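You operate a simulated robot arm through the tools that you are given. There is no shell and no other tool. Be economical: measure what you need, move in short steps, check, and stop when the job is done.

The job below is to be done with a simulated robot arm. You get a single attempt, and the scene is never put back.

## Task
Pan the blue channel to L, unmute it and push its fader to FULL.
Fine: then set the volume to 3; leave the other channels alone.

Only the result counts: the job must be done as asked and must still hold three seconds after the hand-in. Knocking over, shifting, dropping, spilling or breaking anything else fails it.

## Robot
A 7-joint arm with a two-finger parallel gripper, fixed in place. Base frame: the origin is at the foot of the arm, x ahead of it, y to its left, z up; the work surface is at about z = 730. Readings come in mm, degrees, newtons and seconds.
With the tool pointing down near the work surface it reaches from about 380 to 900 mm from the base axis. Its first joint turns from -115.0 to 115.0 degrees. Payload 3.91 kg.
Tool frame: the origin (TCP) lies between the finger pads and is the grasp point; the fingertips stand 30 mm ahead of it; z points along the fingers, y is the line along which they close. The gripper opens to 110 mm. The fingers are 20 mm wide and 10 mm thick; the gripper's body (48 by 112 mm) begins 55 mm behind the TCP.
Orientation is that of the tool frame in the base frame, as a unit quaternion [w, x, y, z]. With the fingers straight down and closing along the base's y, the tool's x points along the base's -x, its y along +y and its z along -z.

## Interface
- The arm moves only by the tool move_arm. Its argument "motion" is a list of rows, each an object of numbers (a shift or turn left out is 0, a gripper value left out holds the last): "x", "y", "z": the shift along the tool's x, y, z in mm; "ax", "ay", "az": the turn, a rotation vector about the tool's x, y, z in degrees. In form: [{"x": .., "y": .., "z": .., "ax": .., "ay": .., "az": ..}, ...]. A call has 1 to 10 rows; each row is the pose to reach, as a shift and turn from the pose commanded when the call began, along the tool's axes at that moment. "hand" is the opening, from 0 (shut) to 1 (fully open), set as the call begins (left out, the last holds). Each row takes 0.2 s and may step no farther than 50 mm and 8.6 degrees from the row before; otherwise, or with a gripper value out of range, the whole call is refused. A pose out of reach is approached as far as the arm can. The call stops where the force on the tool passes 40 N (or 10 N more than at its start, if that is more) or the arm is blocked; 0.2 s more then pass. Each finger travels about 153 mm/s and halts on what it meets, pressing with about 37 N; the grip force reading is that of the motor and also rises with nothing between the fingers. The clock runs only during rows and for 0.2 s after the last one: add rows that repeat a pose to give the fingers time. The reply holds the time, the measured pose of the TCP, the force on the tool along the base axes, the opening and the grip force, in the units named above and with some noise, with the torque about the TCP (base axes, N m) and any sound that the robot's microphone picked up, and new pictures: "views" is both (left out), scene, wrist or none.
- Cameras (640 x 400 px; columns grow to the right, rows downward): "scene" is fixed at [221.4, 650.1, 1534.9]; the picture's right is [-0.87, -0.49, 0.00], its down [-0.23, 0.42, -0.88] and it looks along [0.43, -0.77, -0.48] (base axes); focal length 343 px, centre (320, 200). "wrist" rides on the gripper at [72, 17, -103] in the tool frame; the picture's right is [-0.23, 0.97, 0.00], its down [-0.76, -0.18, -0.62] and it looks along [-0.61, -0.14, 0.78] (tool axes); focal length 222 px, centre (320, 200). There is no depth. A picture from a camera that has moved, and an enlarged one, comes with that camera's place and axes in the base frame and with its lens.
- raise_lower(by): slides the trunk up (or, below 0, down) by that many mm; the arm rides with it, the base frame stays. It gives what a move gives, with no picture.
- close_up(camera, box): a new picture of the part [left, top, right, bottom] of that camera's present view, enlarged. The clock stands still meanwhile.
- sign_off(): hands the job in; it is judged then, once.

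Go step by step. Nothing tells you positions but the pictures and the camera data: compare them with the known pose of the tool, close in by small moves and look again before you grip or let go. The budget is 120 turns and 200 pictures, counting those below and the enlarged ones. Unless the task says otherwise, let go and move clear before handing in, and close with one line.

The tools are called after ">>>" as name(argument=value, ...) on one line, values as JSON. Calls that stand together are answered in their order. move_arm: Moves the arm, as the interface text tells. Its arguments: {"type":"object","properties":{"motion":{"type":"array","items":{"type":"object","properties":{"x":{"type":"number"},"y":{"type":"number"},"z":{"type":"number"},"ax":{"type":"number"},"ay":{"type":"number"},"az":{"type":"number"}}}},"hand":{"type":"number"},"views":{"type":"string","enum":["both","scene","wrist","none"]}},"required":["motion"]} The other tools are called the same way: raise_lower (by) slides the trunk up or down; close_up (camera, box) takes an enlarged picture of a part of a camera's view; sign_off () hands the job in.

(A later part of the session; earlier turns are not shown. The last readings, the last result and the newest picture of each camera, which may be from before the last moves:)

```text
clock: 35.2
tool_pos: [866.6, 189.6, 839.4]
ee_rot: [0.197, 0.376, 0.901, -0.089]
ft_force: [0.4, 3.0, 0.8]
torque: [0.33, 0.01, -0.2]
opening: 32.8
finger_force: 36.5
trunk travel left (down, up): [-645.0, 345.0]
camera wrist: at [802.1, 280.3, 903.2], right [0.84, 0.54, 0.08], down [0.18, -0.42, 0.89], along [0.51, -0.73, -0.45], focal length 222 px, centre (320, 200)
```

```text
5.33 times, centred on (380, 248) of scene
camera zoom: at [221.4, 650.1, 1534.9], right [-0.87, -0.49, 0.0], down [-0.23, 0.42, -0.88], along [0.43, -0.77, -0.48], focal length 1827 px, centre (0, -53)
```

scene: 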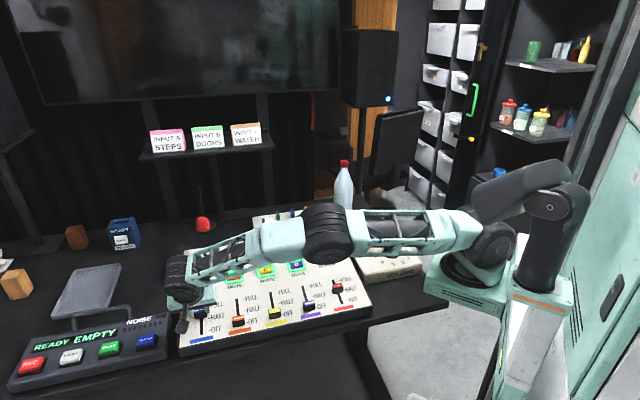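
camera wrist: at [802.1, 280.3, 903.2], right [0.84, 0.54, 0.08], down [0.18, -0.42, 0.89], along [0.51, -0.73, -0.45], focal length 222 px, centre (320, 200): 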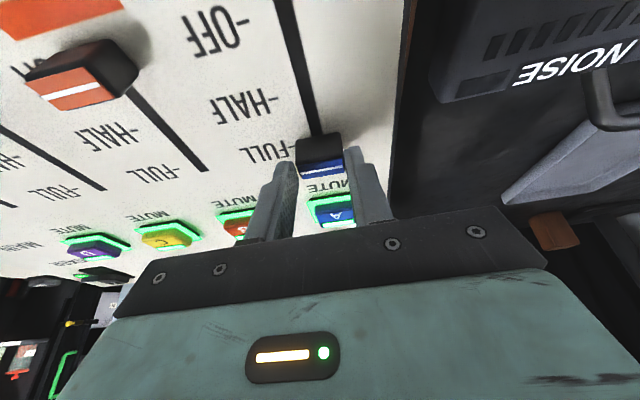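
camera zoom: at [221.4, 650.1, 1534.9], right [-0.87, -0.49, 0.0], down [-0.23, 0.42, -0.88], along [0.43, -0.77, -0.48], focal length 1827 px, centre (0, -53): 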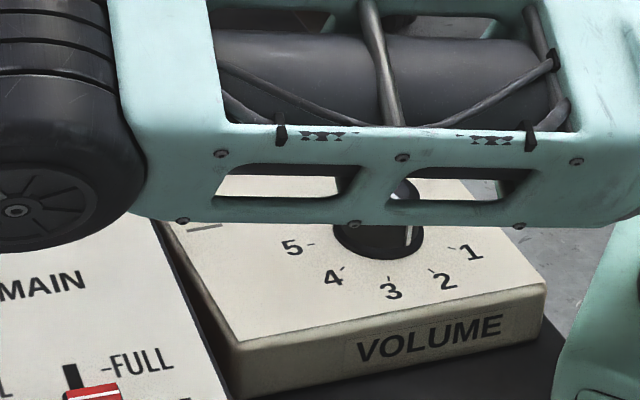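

The mixer's left end slid about 18 mm back and the right end about 7 mm when the fader hit its stop. I'll release the cap gently, lift off, and then push the mixer back.

>>> move_arm(motion=[{}, {}], hand=0.5, views="none")

>>> move_arm(motion=[{"x": -10, "z": -27}, {"x": -25, "z": -55}, {"x": -42, "z": -91}], views="none")

>>> move_arm(motion=[{"x": 30, "y": -30}, {"x": 60, "y": -60}, {"x": 90, "y": -90}, {"x": 120, "y": -120}])

>>> close_up(camera="scene", box=[170, 220, 370, 345])

```text
clock: 35.9
tool_pos: [865.8, 192.6, 844.3]
ee_rot: [0.199, 0.374, 0.902, -0.085]
ft_force: [0.5, -0.4, 0.2]
torque: [0.03, 0.01, 0.04]
opening: 55.1
finger_force: 0.0
trunk travel left (down, up): [-645.0, 345.0]
```

```text
clock: 36.6
tool_pos: [865.7, 195.6, 944.2]
ee_rot: [0.199, 0.375, 0.901, -0.086]
ft_force: [-0.2, 0.0, 0.1]
torque: [0.01, -0.05, -0.04]
opening: 55.1
finger_force: 0.0
trunk travel left (down, up): [-645.0, 345.0]
```

```text
clock: 37.6
tool_pos: [704.4, 188.0, 892.6]
ee_rot: [0.199, 0.375, 0.901, -0.084]
ft_force: [-0.2, -0.7, 0.1]
torque: [0.03, 0.06, -0.01]
opening: 54.8
finger_force: 0.0
trunk travel left (down, up): [-645.0, 345.0]
camera wrist: at [639.0, 277.7, 955.9], right [0.84, 0.54, 0.09], down [0.18, -0.43, 0.89], along [0.52, -0.73, -0.45], focal length 222 px, centre (320, 200)
```

scene: 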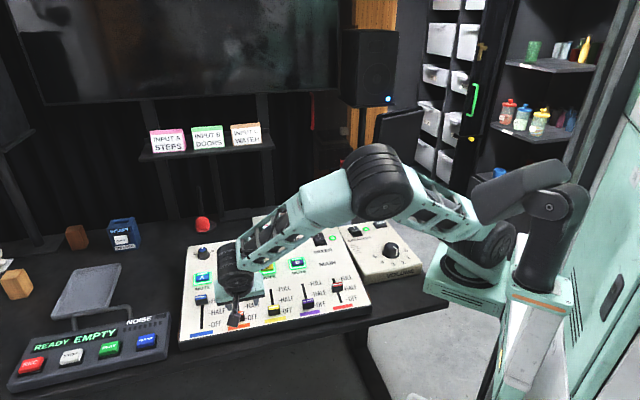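
wrist: 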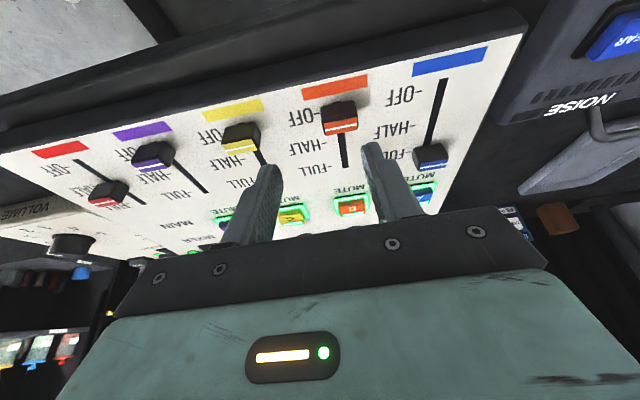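

```text
3.20 times, centred on (270, 282) of scene
camera zoom: at [221.4, 650.1, 1534.9], right [-0.87, -0.49, 0.0], down [-0.23, 0.42, -0.88], along [0.43, -0.77, -0.48], focal length 1096 px, centre (480, -64)
```

zoom: 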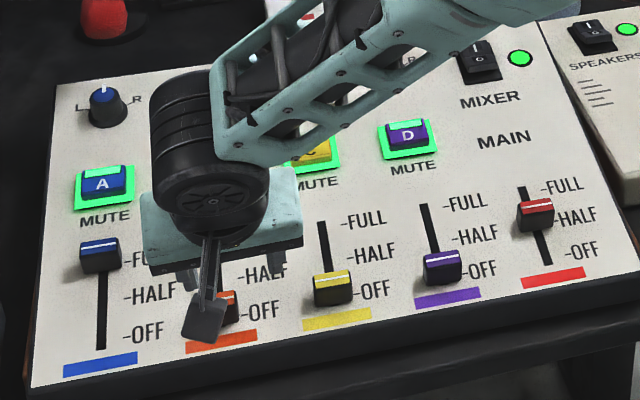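

The mixer's controls are still reachable. Next I'll go above the A mute button with the tool turned nearly radial, to press it with closed fingers.

>>> move_arm(motion=[{"x": -37, "y": 20.5, "z": 12, "ax": -3, "az": -6.4}, {"x": -74, "y": 41, "z": 24, "ax": -6, "az": -12.7}, {"x": -110, "y": 61.5, "z": 36, "ax": -8.9, "az": -19}, {"x": -147, "y": 82, "z": 48, "ax": -11.9, "az": -25.4}, {"x": -184, "y": 102.5, "z": 61, "ax": -14.8, "az": -31.8}], views="none", hand=0)

>>> move_arm(motion=[{"ay": -5}, {"ay": -10}])

>>> close_up(camera="wrist", box=[200, 60, 440, 210])

>>> close_up(camera="scene", box=[160, 220, 260, 290])

```text
clock: 38.9
tool_pos: [915.0, 125.0, 914.5]
ee_rot: [0.214, 0.086, 0.973, -0.02]
ft_force: [0.4, 0.5, 0.4]
torque: [-0.03, 0.0, -0.03]
opening: 0.0
finger_force: 37.0
trunk travel left (down, up): [-645.0, 345.0]
```

```text
clock: 39.5
tool_pos: [913.9, 122.2, 916.0]
ee_rot: [0.299, 0.085, 0.95, -0.028]
ft_force: [-0.2, -1.0, 0.6]
torque: [0.01, -0.01, 0.03]
opening: 0.1
finger_force: 36.6
trunk travel left (down, up): [-645.0, 345.0]
camera wrist: at [799.7, 159.9, 958.8], right [0.36, 0.93, 0.13], down [0.23, -0.22, 0.95], along [0.91, -0.31, -0.29], focal length 222 px, centre (320, 200)
```

scene: 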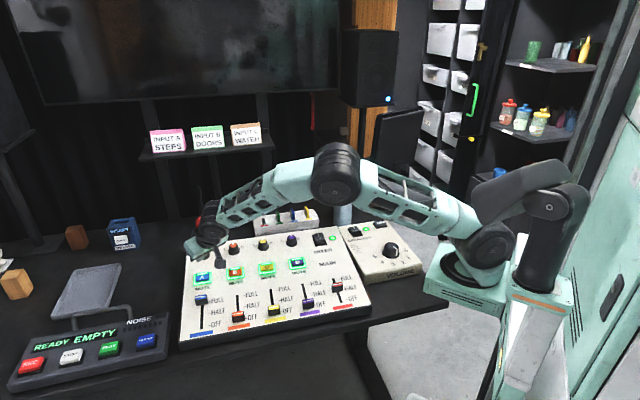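
wrist: 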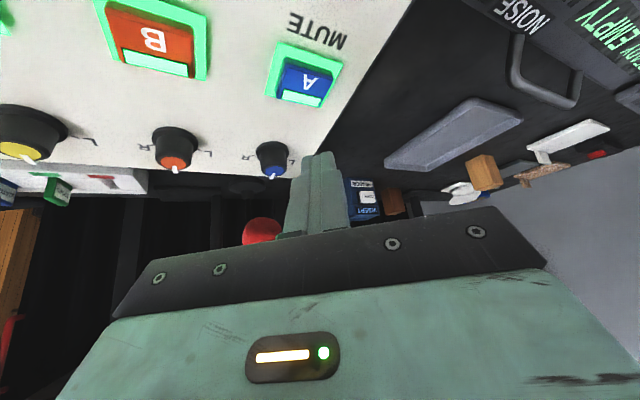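

```text
2.67 times, centred on (320, 135) of wrist
camera zoom: at [799.7, 159.9, 958.8], right [0.36, 0.93, 0.13], down [0.23, -0.22, 0.95], along [0.91, -0.31, -0.29], focal length 592 px, centre (320, 373)
```

zoom: 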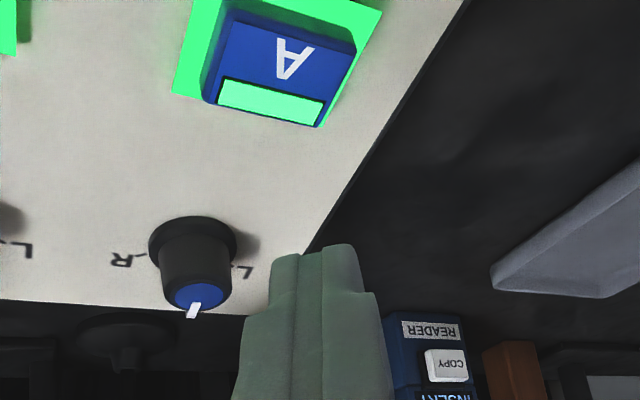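

```text
5.71 times, centred on (210, 255) of scene
camera zoom: at [221.4, 650.1, 1534.9], right [-0.87, -0.49, 0.0], down [-0.23, 0.42, -0.88], along [0.43, -0.77, -0.48], focal length 1958 px, centre (949, -114)
```

zoom: 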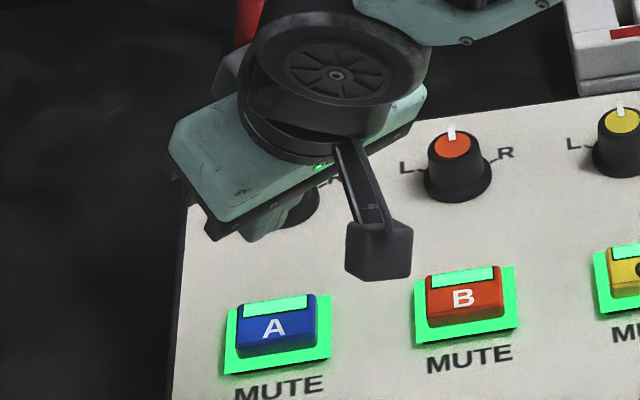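

Tip is directly above the A button at (928, 118, ~826). Descending to just above it.

>>> move_arm(motion=[{"x": 14, "z": 20.5}, {"x": 28, "z": 41}, {"x": 28, "z": 41}], views="none")

>>> close_up(camera="wrist", box=[200, 60, 440, 210])

>>> close_up(camera="scene", box=[160, 220, 260, 290])

```text
clock: 40.2
tool_pos: [912.9, 122.4, 865.6]
ee_rot: [0.298, 0.083, 0.951, -0.028]
ft_force: [0.7, -0.3, 0.4]
torque: [-0.01, 0.01, 0.0]
opening: 0.0
finger_force: 36.8
trunk travel left (down, up): [-645.0, 345.0]
```

```text
2.67 times, centred on (320, 135) of wrist
camera zoom: at [798.7, 160.1, 909.6], right [0.36, 0.93, 0.13], down [0.23, -0.22, 0.95], along [0.91, -0.31, -0.29], focal length 592 px, centre (320, 373)
```

zoom: 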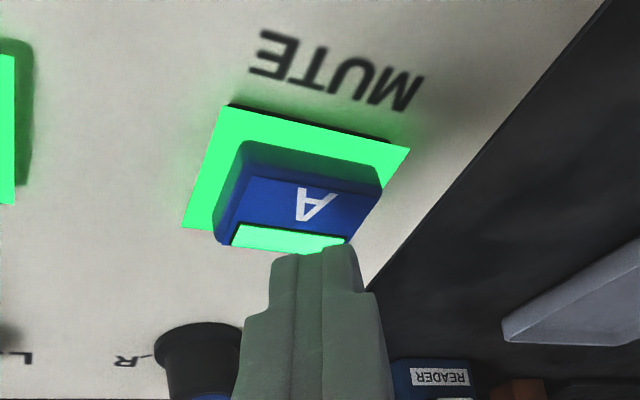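

```text
5.71 times, centred on (210, 255) of scene
camera zoom: at [221.4, 650.1, 1534.9], right [-0.87, -0.49, 0.0], down [-0.23, 0.42, -0.88], along [0.43, -0.77, -0.48], focal length 1958 px, centre (949, -114)
```

zoom: 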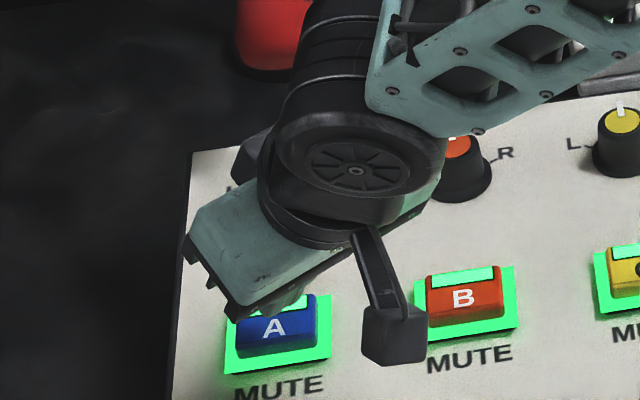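

The tip is slightly past the button's far edge; I'll shift 12 mm towards the user side, then press down gently.

>>> move_arm(motion=[{"x": 8, "y": 6, "z": -5.6}, {"x": 10.3, "y": 6, "z": -2.3}, {"x": 12.5, "y": 6, "z": 1}], views="none")

>>> close_up(camera="wrist", box=[200, 60, 440, 210])

```text
clock: 41.0
tool_pos: [905.5, 130.8, 856.8]
ee_rot: [0.298, 0.083, 0.95, -0.028]
ft_force: [-0.1, -0.1, 0.2]
torque: [0.01, 0.02, -0.02]
opening: 0.0
finger_force: 37.2
trunk travel left (down, up): [-645.0, 345.0]
```

```text
2.67 times, centred on (320, 135) of wrist
camera zoom: at [790.5, 167.6, 901.5], right [0.35, 0.93, 0.13], down [0.23, -0.22, 0.95], along [0.91, -0.31, -0.29], focal length 592 px, centre (320, 373)
```

zoom: 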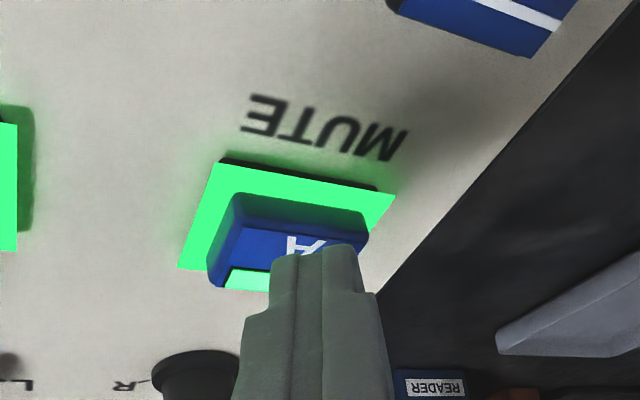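

>>> move_arm(motion=[{"x": 1.1, "y": -5, "z": 1.6}, {"x": 2.3, "y": -5, "z": 3.3}, {"x": 3.4, "y": -5, "z": 4.9}, {"x": 4.0, "y": -5, "z": 5.7}], views="none")

>>> close_up(camera="wrist", box=[200, 60, 440, 210])

```text
clock: 42.0
tool_pos: [903.4, 124.2, 850.9]
ee_rot: [0.298, 0.084, 0.951, -0.028]
ft_force: [0.3, 0.7, -0.4]
torque: [0.01, 0.01, -0.01]
opening: 0.0
finger_force: 37.4
trunk travel left (down, up): [-645.0, 345.0]
```

```text
2.67 times, centred on (320, 135) of wrist
camera zoom: at [789.1, 162.5, 894.6], right [0.35, 0.93, 0.13], down [0.23, -0.22, 0.95], along [0.91, -0.31, -0.29], focal length 592 px, centre (320, 373)
```

zoom: 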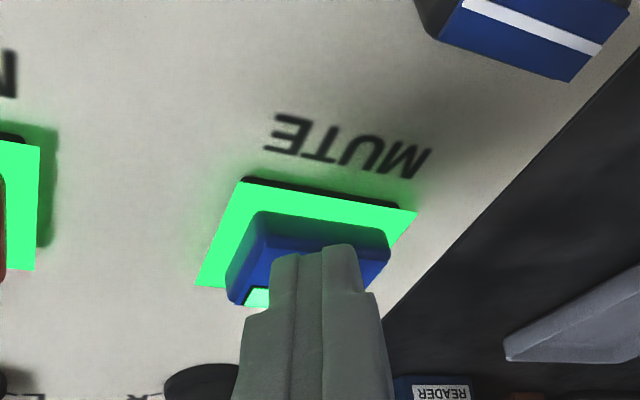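

>>> move_arm(motion=[{"x": 1.1, "z": 1.6}, {"x": 2.3, "z": 3.3}, {"x": 3.4, "z": 4.9}], views="none")

```text
clock: 42.9
tool_pos: [903.7, 124.5, 842.8]
ee_rot: [0.298, 0.083, 0.951, -0.027]
ft_force: [0.4, -0.7, 0.3]
torque: [-0.01, 0.01, -0.03]
opening: 0.0
finger_force: 36.6
trunk travel left (down, up): [-645.0, 345.0]
```

>>> move_arm(motion=[{"x": 1.1, "z": 1.6}, {"x": 1.7, "z": 2.5}], views="none")

>>> close_up(camera="wrist", box=[200, 60, 440, 210])

```text
clock: 43.5
tool_pos: [905.7, 124.7, 841.4]
ee_rot: [0.298, 0.084, 0.95, -0.028]
ft_force: [0.3, 0.3, 0.1]
torque: [-0.01, 0.0, -0.02]
opening: 0.0
finger_force: 36.7
trunk travel left (down, up): [-645.0, 345.0]
```

```text
2.67 times, centred on (320, 135) of wrist
camera zoom: at [789.9, 162.6, 885.4], right [0.35, 0.93, 0.13], down [0.23, -0.22, 0.95], along [0.91, -0.31, -0.29], focal length 592 px, centre (320, 373)
```

zoom: 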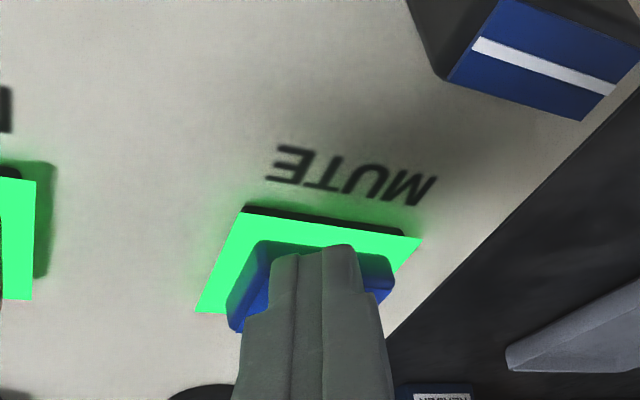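

>>> move_arm(motion=[{"x": 1.1, "z": 1.6}, {"x": 2.3, "z": 3.3}], views="none")

>>> move_arm(motion=[{"x": 1.1, "z": 1.6}, {"x": 1.7, "z": 2.5}], views="none")

>>> close_up(camera="wrist", box=[200, 60, 440, 210])

>>> close_up(camera="scene", box=[160, 220, 260, 290])

```text
clock: 44.0
tool_pos: [904.2, 125.7, 838.2]
ee_rot: [0.299, 0.084, 0.95, -0.028]
ft_force: [0.1, -0.5, 1.4]
torque: [0.01, -0.01, 0.0]
opening: 0.0
finger_force: 37.0
trunk travel left (down, up): [-645.0, 345.0]
heard: click
```

```text
clock: 44.6
tool_pos: [904.2, 123.7, 834.3]
ee_rot: [0.299, 0.084, 0.95, -0.028]
ft_force: [0.3, 1.2, 3.0]
torque: [-0.02, -0.01, -0.01]
opening: 0.2
finger_force: 36.9
trunk travel left (down, up): [-645.0, 345.0]
```

```text
2.67 times, centred on (320, 135) of wrist
camera zoom: at [789.9, 162.7, 878.3], right [0.35, 0.93, 0.13], down [0.23, -0.22, 0.95], along [0.91, -0.31, -0.29], focal length 592 px, centre (320, 373)
```

zoom: 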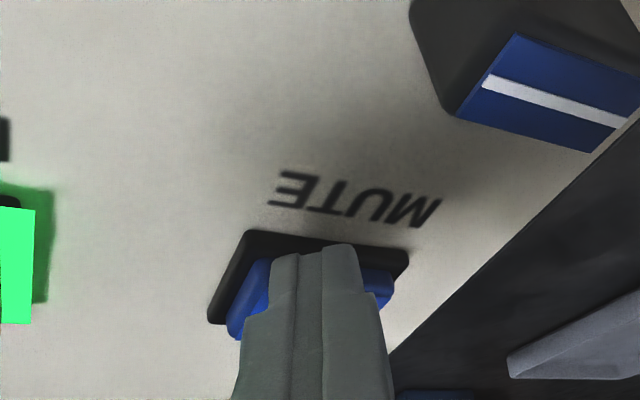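

```text
5.71 times, centred on (210, 255) of scene
camera zoom: at [221.4, 650.1, 1534.9], right [-0.87, -0.49, 0.0], down [-0.23, 0.42, -0.88], along [0.43, -0.77, -0.48], focal length 1958 px, centre (949, -114)
```

zoom: 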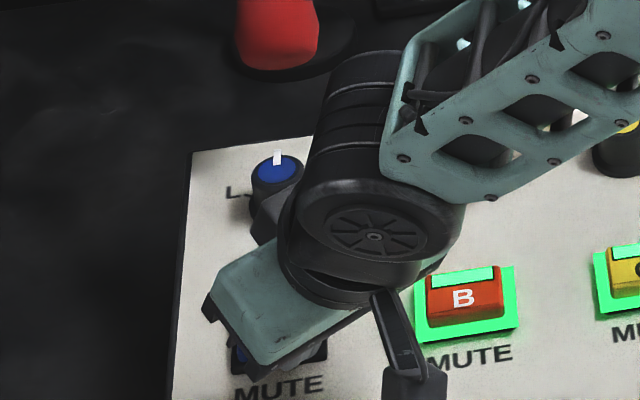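

Click heard and the A light went out — unmuted. Now I'll lift, tilt to 45° for reach, and move over the blue pan knob at about (1026, 28, 838).

>>> move_arm(motion=[{"x": -14, "z": -20, "ay": -2}, {"x": -28, "z": -41, "ay": -6}, {"x": -35, "z": -50, "ay": -10}], views="none", hand=0.5)

>>> move_arm(motion=[{"x": -22, "y": -19, "z": 19, "ax": -1.8, "az": -1.8}, {"x": -44, "y": -38, "z": 38, "ax": -3.5, "az": -3.5}, {"x": -65, "y": -58, "z": 58, "ax": -5.3, "az": -5.3}, {"x": -83, "y": -77, "z": 73, "ax": -7, "az": -7}])

>>> close_up(camera="scene", box=[160, 210, 260, 280])

>>> close_up(camera="wrist", box=[200, 60, 440, 210])

```text
clock: 45.5
tool_pos: [902.0, 124.5, 895.2]
ee_rot: [0.38, 0.081, 0.921, -0.036]
ft_force: [0.5, -0.3, -1.2]
torque: [0.01, -0.04, 0.0]
opening: 55.1
finger_force: 0.1
trunk travel left (down, up): [-645.0, 345.0]
```

```text
clock: 46.5
tool_pos: [995.0, 31.3, 898.3]
ee_rot: [0.377, 0.001, 0.926, -0.002]
ft_force: [-23.9, 4.8, -4.1]
torque: [0.05, 0.0, -0.74]
opening: 53.2
finger_force: 0.0
trunk travel left (down, up): [-645.0, 345.0]
camera wrist: at [871.5, 48.9, 923.1], right [0.16, 0.97, 0.16], down [0.11, -0.17, 0.98], along [0.98, -0.14, -0.14], focal length 222 px, centre (320, 200)
```

scene: 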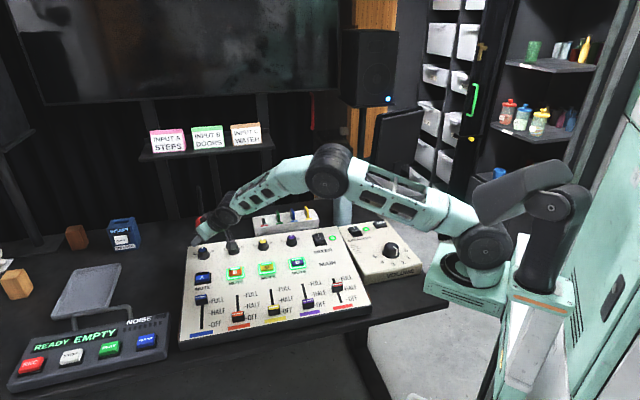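
wrist: 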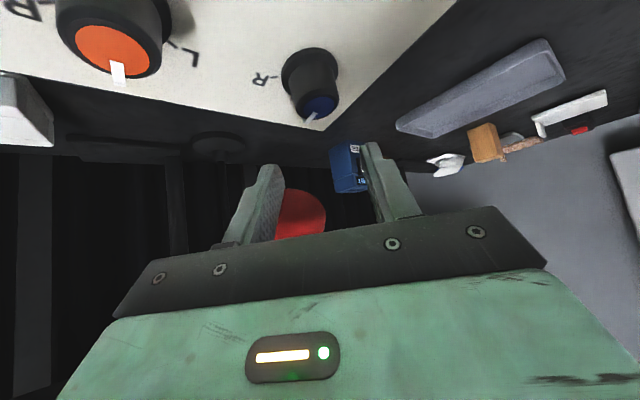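

```text
5.71 times, centred on (210, 245) of scene
camera zoom: at [221.4, 650.1, 1534.9], right [-0.87, -0.49, 0.0], down [-0.23, 0.42, -0.88], along [0.43, -0.77, -0.48], focal length 1958 px, centre (949, -57)
```

zoom: 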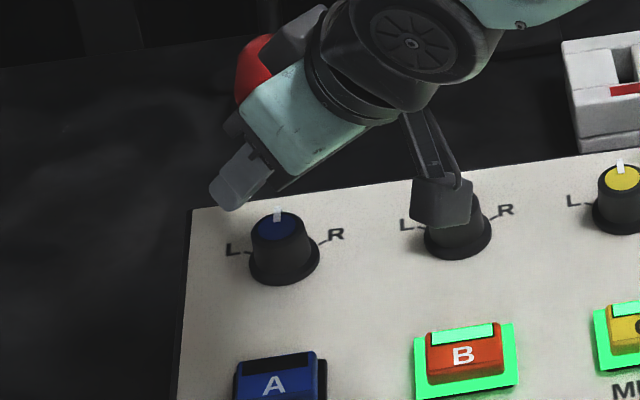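

```text
2.67 times, centred on (320, 135) of wrist
camera zoom: at [871.5, 48.9, 923.1], right [0.16, 0.97, 0.16], down [0.11, -0.17, 0.98], along [0.98, -0.14, -0.14], focal length 592 px, centre (320, 373)
```

zoom: 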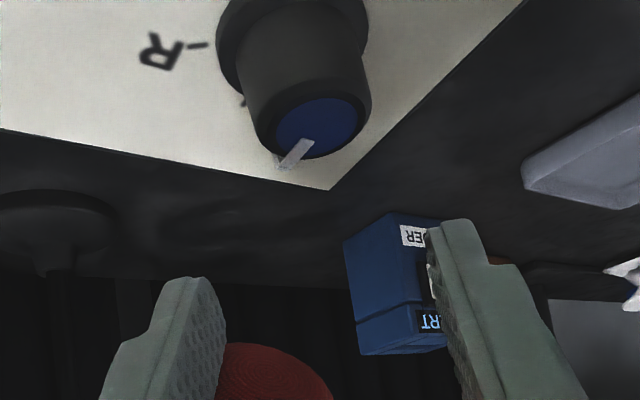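

The gripper touched something in front (likely the red object behind the mixer). I'll back off right away.

>>> move_arm(motion=[{"x": 20, "z": -20}, {"x": 30, "z": -30}])

>>> close_up(camera="scene", box=[150, 170, 270, 260])

```text
clock: 47.0
tool_pos: [957.9, 28.2, 902.1]
ee_rot: [0.383, 0.001, 0.924, -0.003]
ft_force: [-0.3, -0.5, 0.0]
torque: [-0.02, 0.03, 0.01]
opening: 54.9
finger_force: 0.1
trunk travel left (down, up): [-645.0, 345.0]
camera wrist: at [832.5, 45.9, 925.7], right [0.17, 0.97, 0.16], down [0.1, -0.17, 0.98], along [0.98, -0.15, -0.13], focal length 222 px, centre (320, 200)
```

scene: 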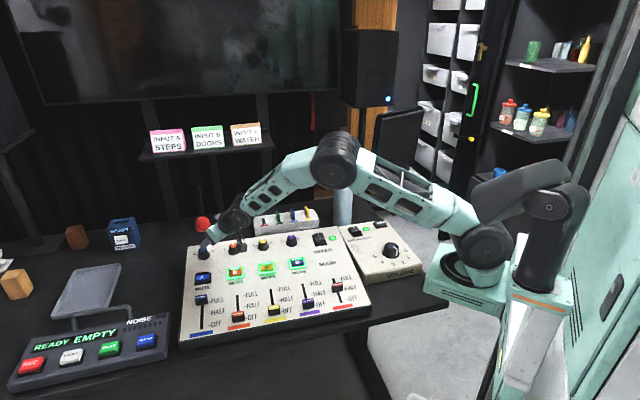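
wrist: 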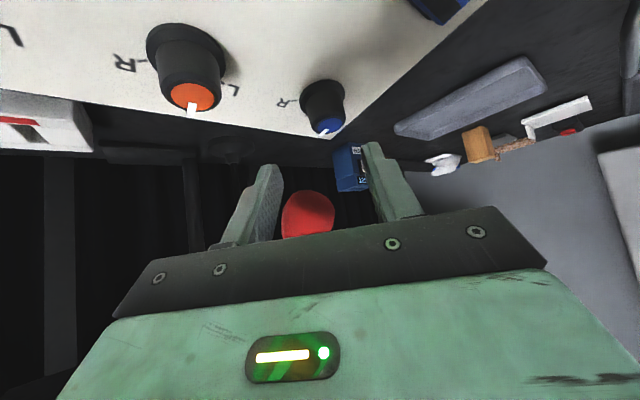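

```text
4.44 times, centred on (210, 215) of scene
camera zoom: at [221.4, 650.1, 1534.9], right [-0.87, -0.49, 0.0], down [-0.23, 0.42, -0.88], along [0.43, -0.77, -0.48], focal length 1522 px, centre (809, 133)
```

zoom: 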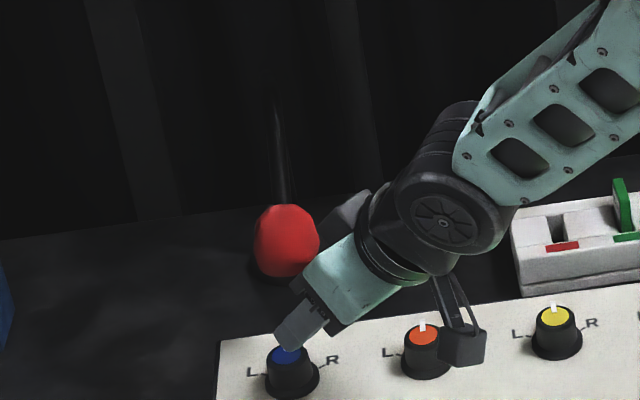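

>>> close_up(camera="wrist", box=[150, 110, 400, 250])

>>> close_up(camera="scene", box=[170, 180, 240, 240])

```text
2.56 times, centred on (275, 180) of wrist
camera zoom: at [832.5, 45.9, 925.7], right [0.17, 0.97, 0.16], down [0.1, -0.17, 0.98], along [0.98, -0.15, -0.13], focal length 569 px, centre (435, 251)
```

zoom: 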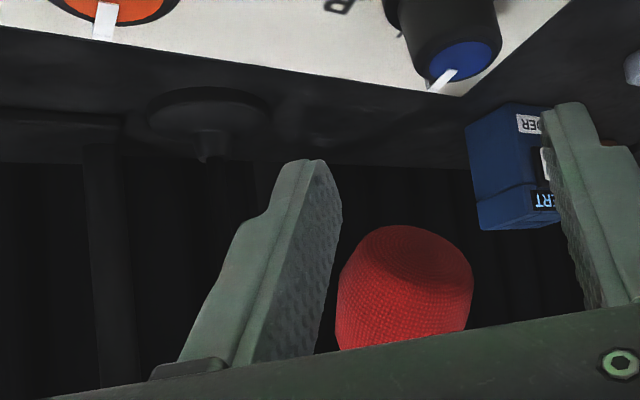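

```text
6.67 times, centred on (205, 210) of scene
camera zoom: at [221.4, 650.1, 1534.9], right [-0.87, -0.49, 0.0], down [-0.23, 0.42, -0.88], along [0.43, -0.77, -0.48], focal length 2284 px, centre (1087, 133)
```

zoom: 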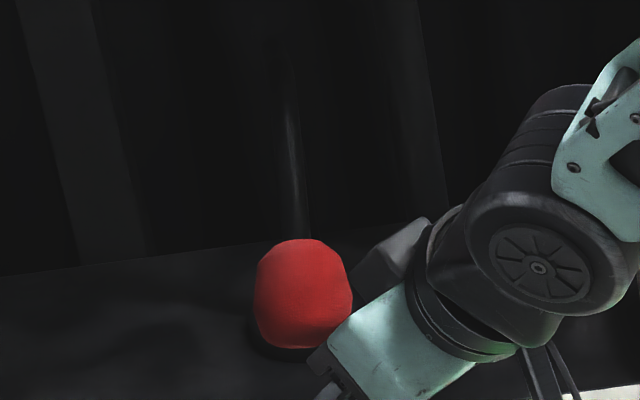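

The red thing is a microphone windscreen hanging near (1050, -8, 911); it is unmoved. I'll approach the knob at (≈1016, 37, 842) low, along the finger direction, keeping under the mic.

>>> move_arm(motion=[{"x": 9, "y": 9, "z": 26}, {"x": 9, "y": 9, "z": 26}])

>>> close_up(camera="scene", box=[160, 210, 260, 280])

>>> close_up(camera="wrist", box=[200, 60, 440, 210])

```text
clock: 47.6
tool_pos: [969.4, 38.0, 877.5]
ee_rot: [0.381, 0.001, 0.924, -0.001]
ft_force: [-0.4, 0.1, -0.4]
torque: [-0.02, 0.03, 0.02]
opening: 55.0
finger_force: 0.0
trunk travel left (down, up): [-645.0, 345.0]
camera wrist: at [845.3, 56.2, 900.4], right [0.17, 0.97, 0.16], down [0.1, -0.18, 0.98], along [0.98, -0.15, -0.13], focal length 222 px, centre (320, 200)
```

scene: 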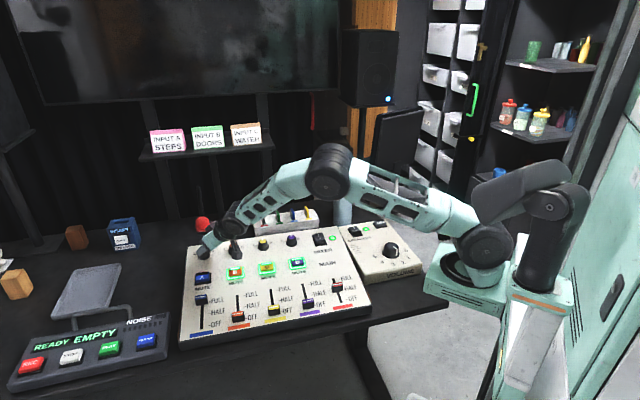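
wrist: 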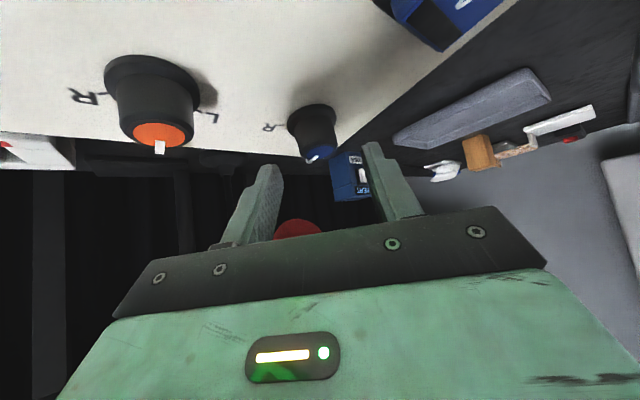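

```text
5.71 times, centred on (210, 245) of scene
camera zoom: at [221.4, 650.1, 1534.9], right [-0.87, -0.49, 0.0], down [-0.23, 0.42, -0.88], along [0.43, -0.77, -0.48], focal length 1958 px, centre (949, -57)
```

zoom: 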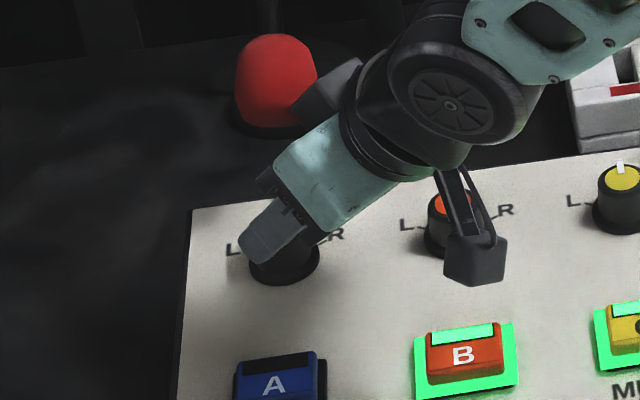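

```text
2.67 times, centred on (320, 135) of wrist
camera zoom: at [845.3, 56.2, 900.4], right [0.17, 0.97, 0.16], down [0.1, -0.18, 0.98], along [0.98, -0.15, -0.13], focal length 592 px, centre (320, 373)
```

zoom: 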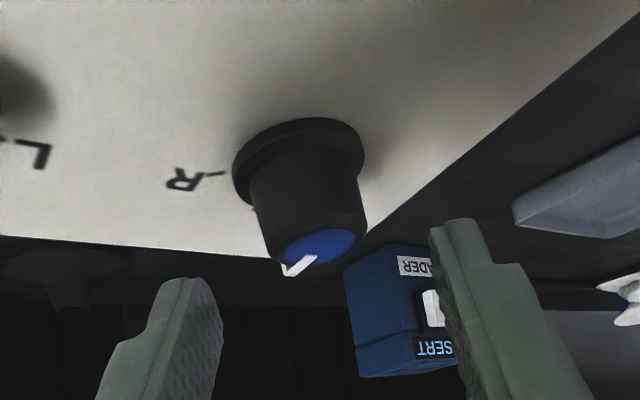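

>>> move_arm(motion=[{"x": 3, "y": -1, "z": 10}, {"x": 6, "y": -1, "z": 25}, {"x": 6, "y": -1, "z": 25}])

>>> close_up(camera="scene", box=[160, 210, 260, 280])

>>> close_up(camera="wrist", box=[200, 60, 440, 210])

```text
clock: 48.5
tool_pos: [982.5, 37.1, 855.2]
ee_rot: [0.382, 0.002, 0.924, -0.003]
ft_force: [0.5, -0.2, -0.1]
torque: [0.01, -0.01, -0.01]
opening: 55.3
finger_force: 0.1
trunk travel left (down, up): [-645.0, 345.0]
camera wrist: at [857.8, 55.2, 878.1], right [0.17, 0.97, 0.16], down [0.1, -0.18, 0.98], along [0.98, -0.15, -0.13], focal length 222 px, centre (320, 200)
```

scene: 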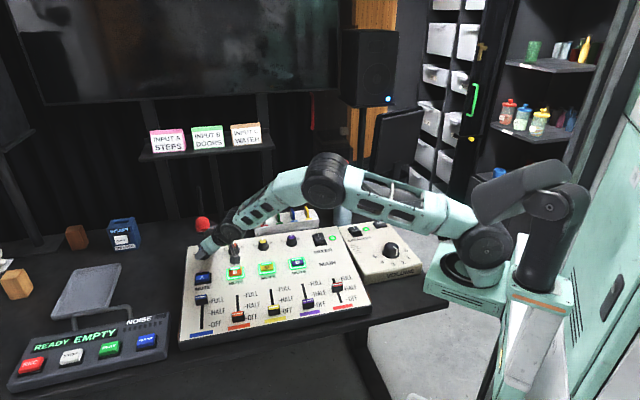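
wrist: 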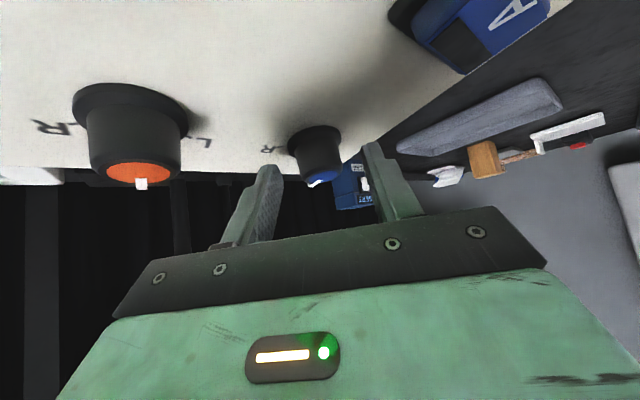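

```text
5.71 times, centred on (210, 245) of scene
camera zoom: at [221.4, 650.1, 1534.9], right [-0.87, -0.49, 0.0], down [-0.23, 0.42, -0.88], along [0.43, -0.77, -0.48], focal length 1958 px, centre (949, -57)
```

zoom: 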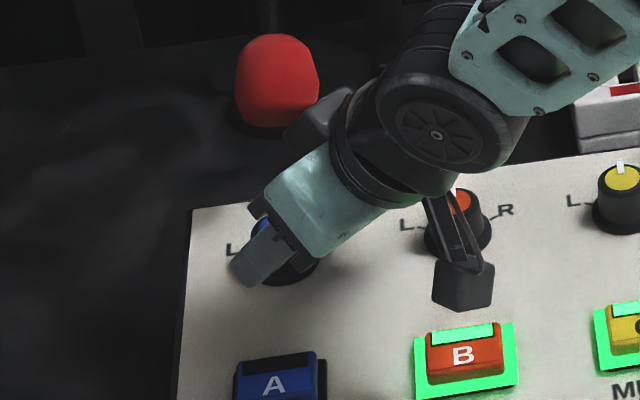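

```text
2.67 times, centred on (320, 135) of wrist
camera zoom: at [857.8, 55.2, 878.1], right [0.17, 0.97, 0.16], down [0.1, -0.18, 0.98], along [0.98, -0.15, -0.13], focal length 592 px, centre (320, 373)
```

zoom: 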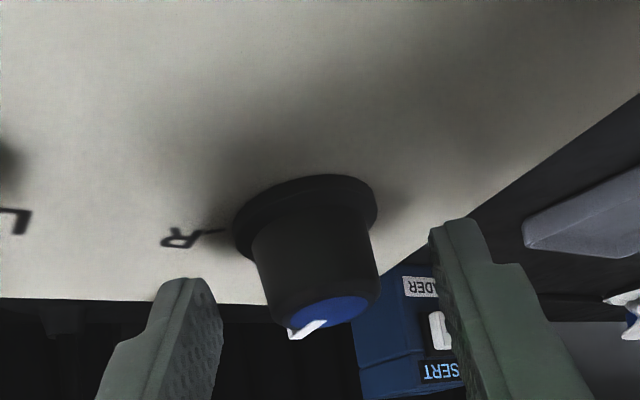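

>>> move_arm(motion=[{"x": -3.5, "y": -2, "z": 6}, {"x": -7, "y": -3, "z": 11.3}, {"x": -7, "y": -3, "z": 11.3}], views="none")

>>> close_up(camera="scene", box=[160, 210, 260, 280])

>>> close_up(camera="wrist", box=[200, 60, 440, 210])

```text
clock: 49.2
tool_pos: [992.7, 35.2, 853.5]
ee_rot: [0.381, 0.002, 0.925, -0.002]
ft_force: [-0.1, -0.3, -0.3]
torque: [-0.04, 0.02, 0.02]
opening: 54.9
finger_force: 0.1
trunk travel left (down, up): [-645.0, 345.0]
```

```text
5.71 times, centred on (210, 245) of scene
camera zoom: at [221.4, 650.1, 1534.9], right [-0.87, -0.49, 0.0], down [-0.23, 0.42, -0.88], along [0.43, -0.77, -0.48], focal length 1958 px, centre (949, -57)
```

zoom: 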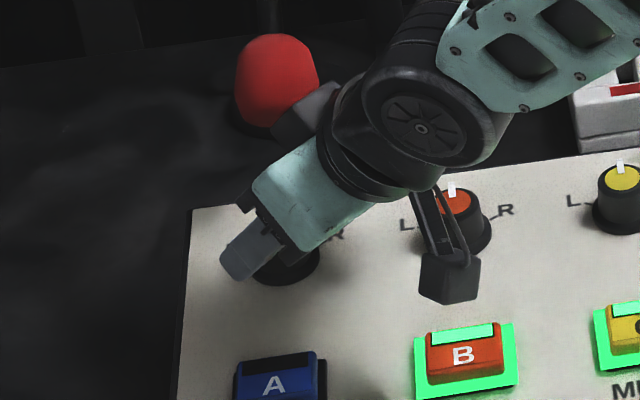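

```text
2.67 times, centred on (320, 135) of wrist
camera zoom: at [870.1, 52.3, 875.8], right [0.17, 0.97, 0.16], down [0.1, -0.18, 0.98], along [0.98, -0.15, -0.13], focal length 592 px, centre (320, 373)
```

zoom: 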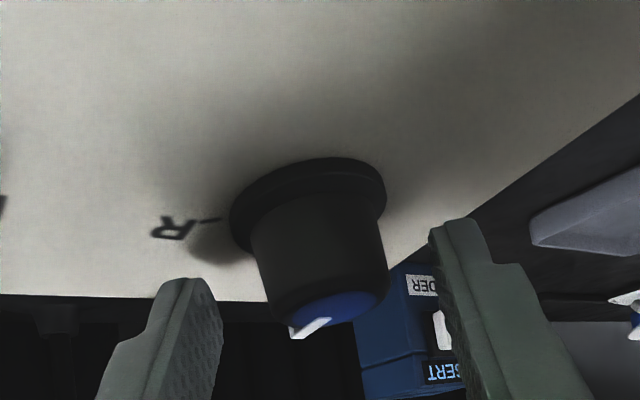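

>>> move_arm(motion=[{"x": -4.5, "y": -1, "z": 3}, {"x": -4.5, "y": -1, "z": 3}], views="none")

>>> move_arm(motion=[{}, {}], hand=0.15, views="none")

>>> close_up(camera="scene", box=[160, 210, 260, 280])

>>> close_up(camera="wrist", box=[200, 60, 440, 210])

```text
clock: 49.9
tool_pos: [1000.8, 33.4, 853.4]
ee_rot: [0.381, 0.002, 0.925, -0.002]
ft_force: [0.7, 0.2, 0.1]
torque: [0.02, 0.02, -0.02]
opening: 55.1
finger_force: 0.0
trunk travel left (down, up): [-645.0, 345.0]
```

```text
clock: 50.5
tool_pos: [1000.1, 36.8, 854.1]
ee_rot: [0.381, 0.0, 0.924, -0.002]
ft_force: [2.3, 11.5, 0.0]
torque: [-0.44, -0.2, 0.06]
opening: 32.5
finger_force: 36.7
trunk travel left (down, up): [-645.0, 345.0]
```

```text
5.71 times, centred on (210, 245) of scene
camera zoom: at [221.4, 650.1, 1534.9], right [-0.87, -0.49, 0.0], down [-0.23, 0.42, -0.88], along [0.43, -0.77, -0.48], focal length 1958 px, centre (949, -57)
```

zoom: 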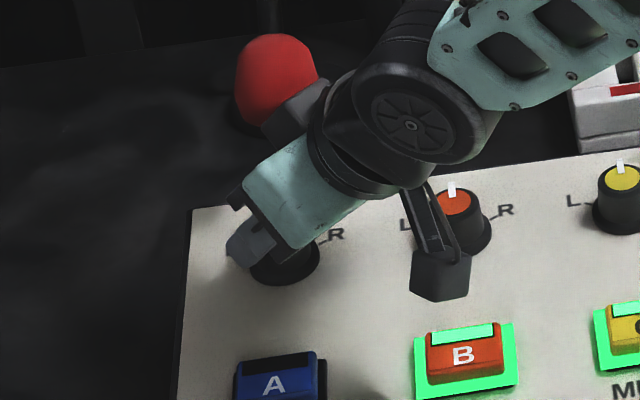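

```text
2.67 times, centred on (320, 135) of wrist
camera zoom: at [875.4, 53.7, 876.6], right [0.16, 0.97, 0.16], down [0.1, -0.18, 0.98], along [0.98, -0.14, -0.13], focal length 592 px, centre (320, 373)
```

zoom: 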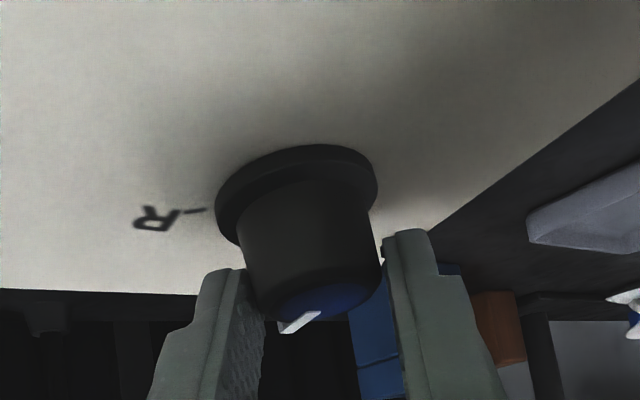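

The knob is gripped. I'll now drag the mixer back towards its original place in small steps by this knob, checking in the scene view.

>>> move_arm(motion=[{"x": 1, "y": 1.4, "z": -1}, {"x": 2, "y": 2.8, "z": -2}, {"x": 3, "y": 4.2, "z": -3}, {"x": 4, "y": 5.7, "z": -4}, {"x": 5, "y": 7.1, "z": -5}], views="none")

>>> close_up(camera="scene", box=[170, 220, 370, 345])

```text
clock: 51.6
tool_pos: [994.7, 37.6, 853.6]
ee_rot: [0.382, 0.002, 0.924, -0.004]
ft_force: [19.5, -5.6, 1.4]
torque: [-0.58, -0.35, -0.14]
opening: 32.3
finger_force: 36.7
trunk travel left (down, up): [-645.0, 345.0]
```

```text
3.20 times, centred on (270, 282) of scene
camera zoom: at [221.4, 650.1, 1534.9], right [-0.87, -0.49, 0.0], down [-0.23, 0.42, -0.88], along [0.43, -0.77, -0.48], focal length 1096 px, centre (480, -64)
```

zoom: 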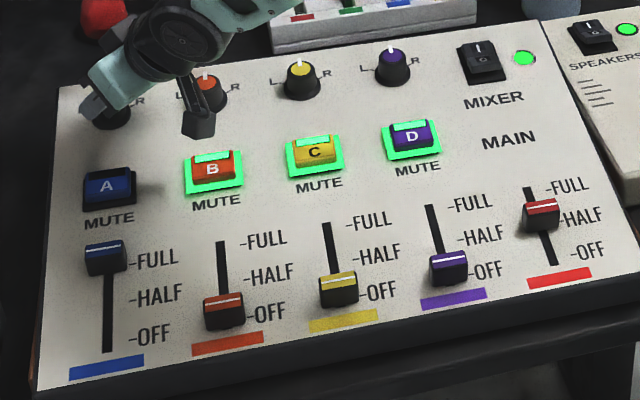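

Dragging moves the mixer. By my computation the knob must go back about (-2.5, +20) mm in base, so I'll continue mainly towards +y.

>>> move_arm(motion=[{"y": 2.5}, {"y": 5}, {"y": 7.5}, {"y": 10}, {"y": 12}], views="none")

>>> close_up(camera="scene", box=[170, 220, 370, 345])

```text
clock: 52.9
tool_pos: [990.9, 50.5, 853.8]
ee_rot: [0.381, 0.003, 0.925, -0.003]
ft_force: [-7.7, -22.9, 9.0]
torque: [-1.09, 0.27, -0.36]
opening: 31.9
finger_force: 36.9
trunk travel left (down, up): [-645.0, 345.0]
```

```text
3.20 times, centred on (270, 282) of scene
camera zoom: at [221.4, 650.1, 1534.9], right [-0.87, -0.49, 0.0], down [-0.23, 0.42, -0.88], along [0.43, -0.77, -0.48], focal length 1096 px, centre (480, -64)
```

zoom: 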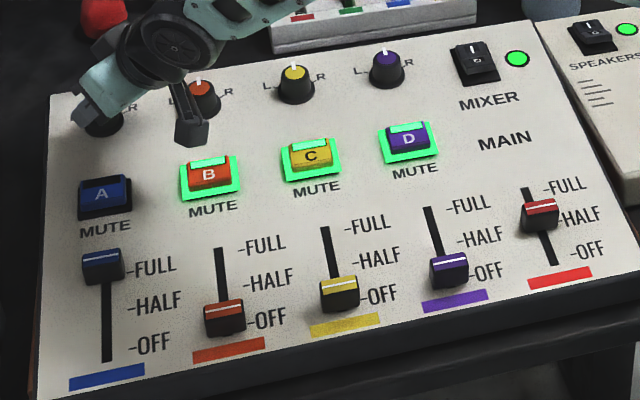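

The mixer's rotation is now back to zero with only ~7 mm translation left. I'll move a bit more in +y, then turn the pan knob counter-clockwise (towards L) 25° about its axis.

>>> move_arm(motion=[{"y": 2}, {"y": 4}], views="none")

>>> move_arm(motion=[{"x": 0, "y": -1.6, "z": 0, "ax": -3, "az": -3}, {"x": -0.2, "y": -3.1, "z": 0.2, "ax": -5.9, "az": -5.9}, {"x": -0.4, "y": -4.6, "z": 0.4, "ax": -8.8, "az": -8.8}, {"x": -0.6, "y": -6.1, "z": 0.6, "ax": -11.8, "az": -11.8}, {"x": -1, "y": -7.6, "z": 1, "ax": -14.8, "az": -14.8}, {"x": -1.4, "y": -9, "z": 1.4, "ax": -17.7, "az": -17.7}], views="wrist")

>>> close_up(camera="scene", box=[170, 220, 370, 345])

>>> close_up(camera="wrist", box=[200, 60, 440, 210])

```text
clock: 53.5
tool_pos: [993.5, 56.5, 853.5]
ee_rot: [0.38, 0.002, 0.925, -0.002]
ft_force: [-9.3, -22.3, 8.7]
torque: [-1.11, 0.8, -0.4]
opening: 32.0
finger_force: 36.7
trunk travel left (down, up): [-645.0, 345.0]
```

```text
clock: 54.9
tool_pos: [995.0, 51.8, 854.0]
ee_rot: [0.372, -0.199, 0.903, 0.083]
ft_force: [-8.9, 8.2, 0.9]
torque: [-0.26, 0.4, 0.05]
opening: 32.7
finger_force: 36.9
trunk travel left (down, up): [-645.0, 345.0]
camera wrist: at [874.1, 14.1, 877.1], right [-0.27, 0.95, 0.16], down [0.17, -0.12, 0.98], along [0.95, 0.29, -0.13], focal length 222 px, centre (320, 200)
```

wrist: 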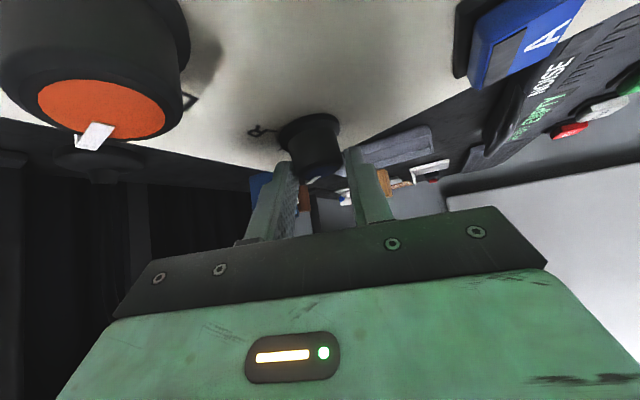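

```text
3.20 times, centred on (270, 282) of scene
camera zoom: at [221.4, 650.1, 1534.9], right [-0.87, -0.49, 0.0], down [-0.23, 0.42, -0.88], along [0.43, -0.77, -0.48], focal length 1096 px, centre (480, -64)
```

zoom: 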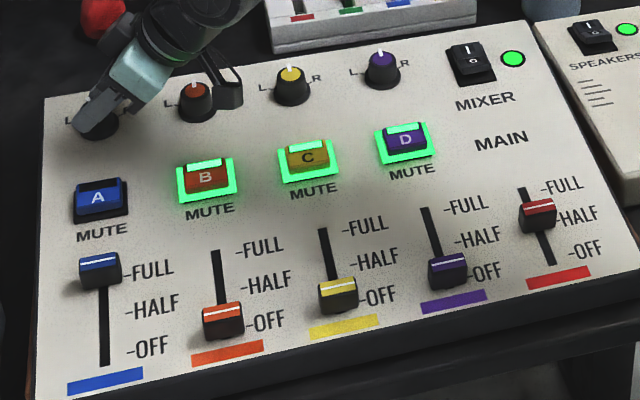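

```text
2.67 times, centred on (320, 135) of wrist
camera zoom: at [874.1, 14.1, 877.1], right [-0.27, 0.95, 0.16], down [0.17, -0.12, 0.98], along [0.95, 0.29, -0.13], focal length 592 px, centre (320, 373)
```

zoom: 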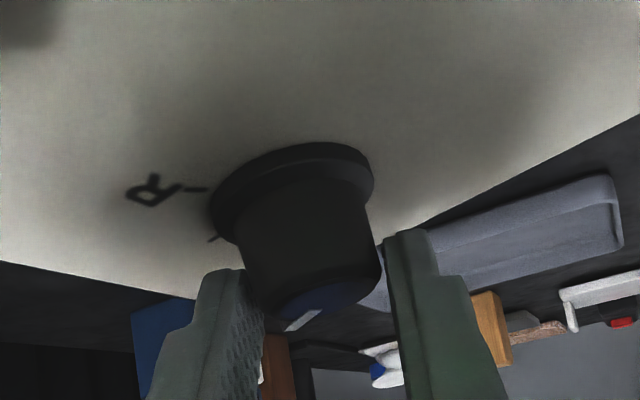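

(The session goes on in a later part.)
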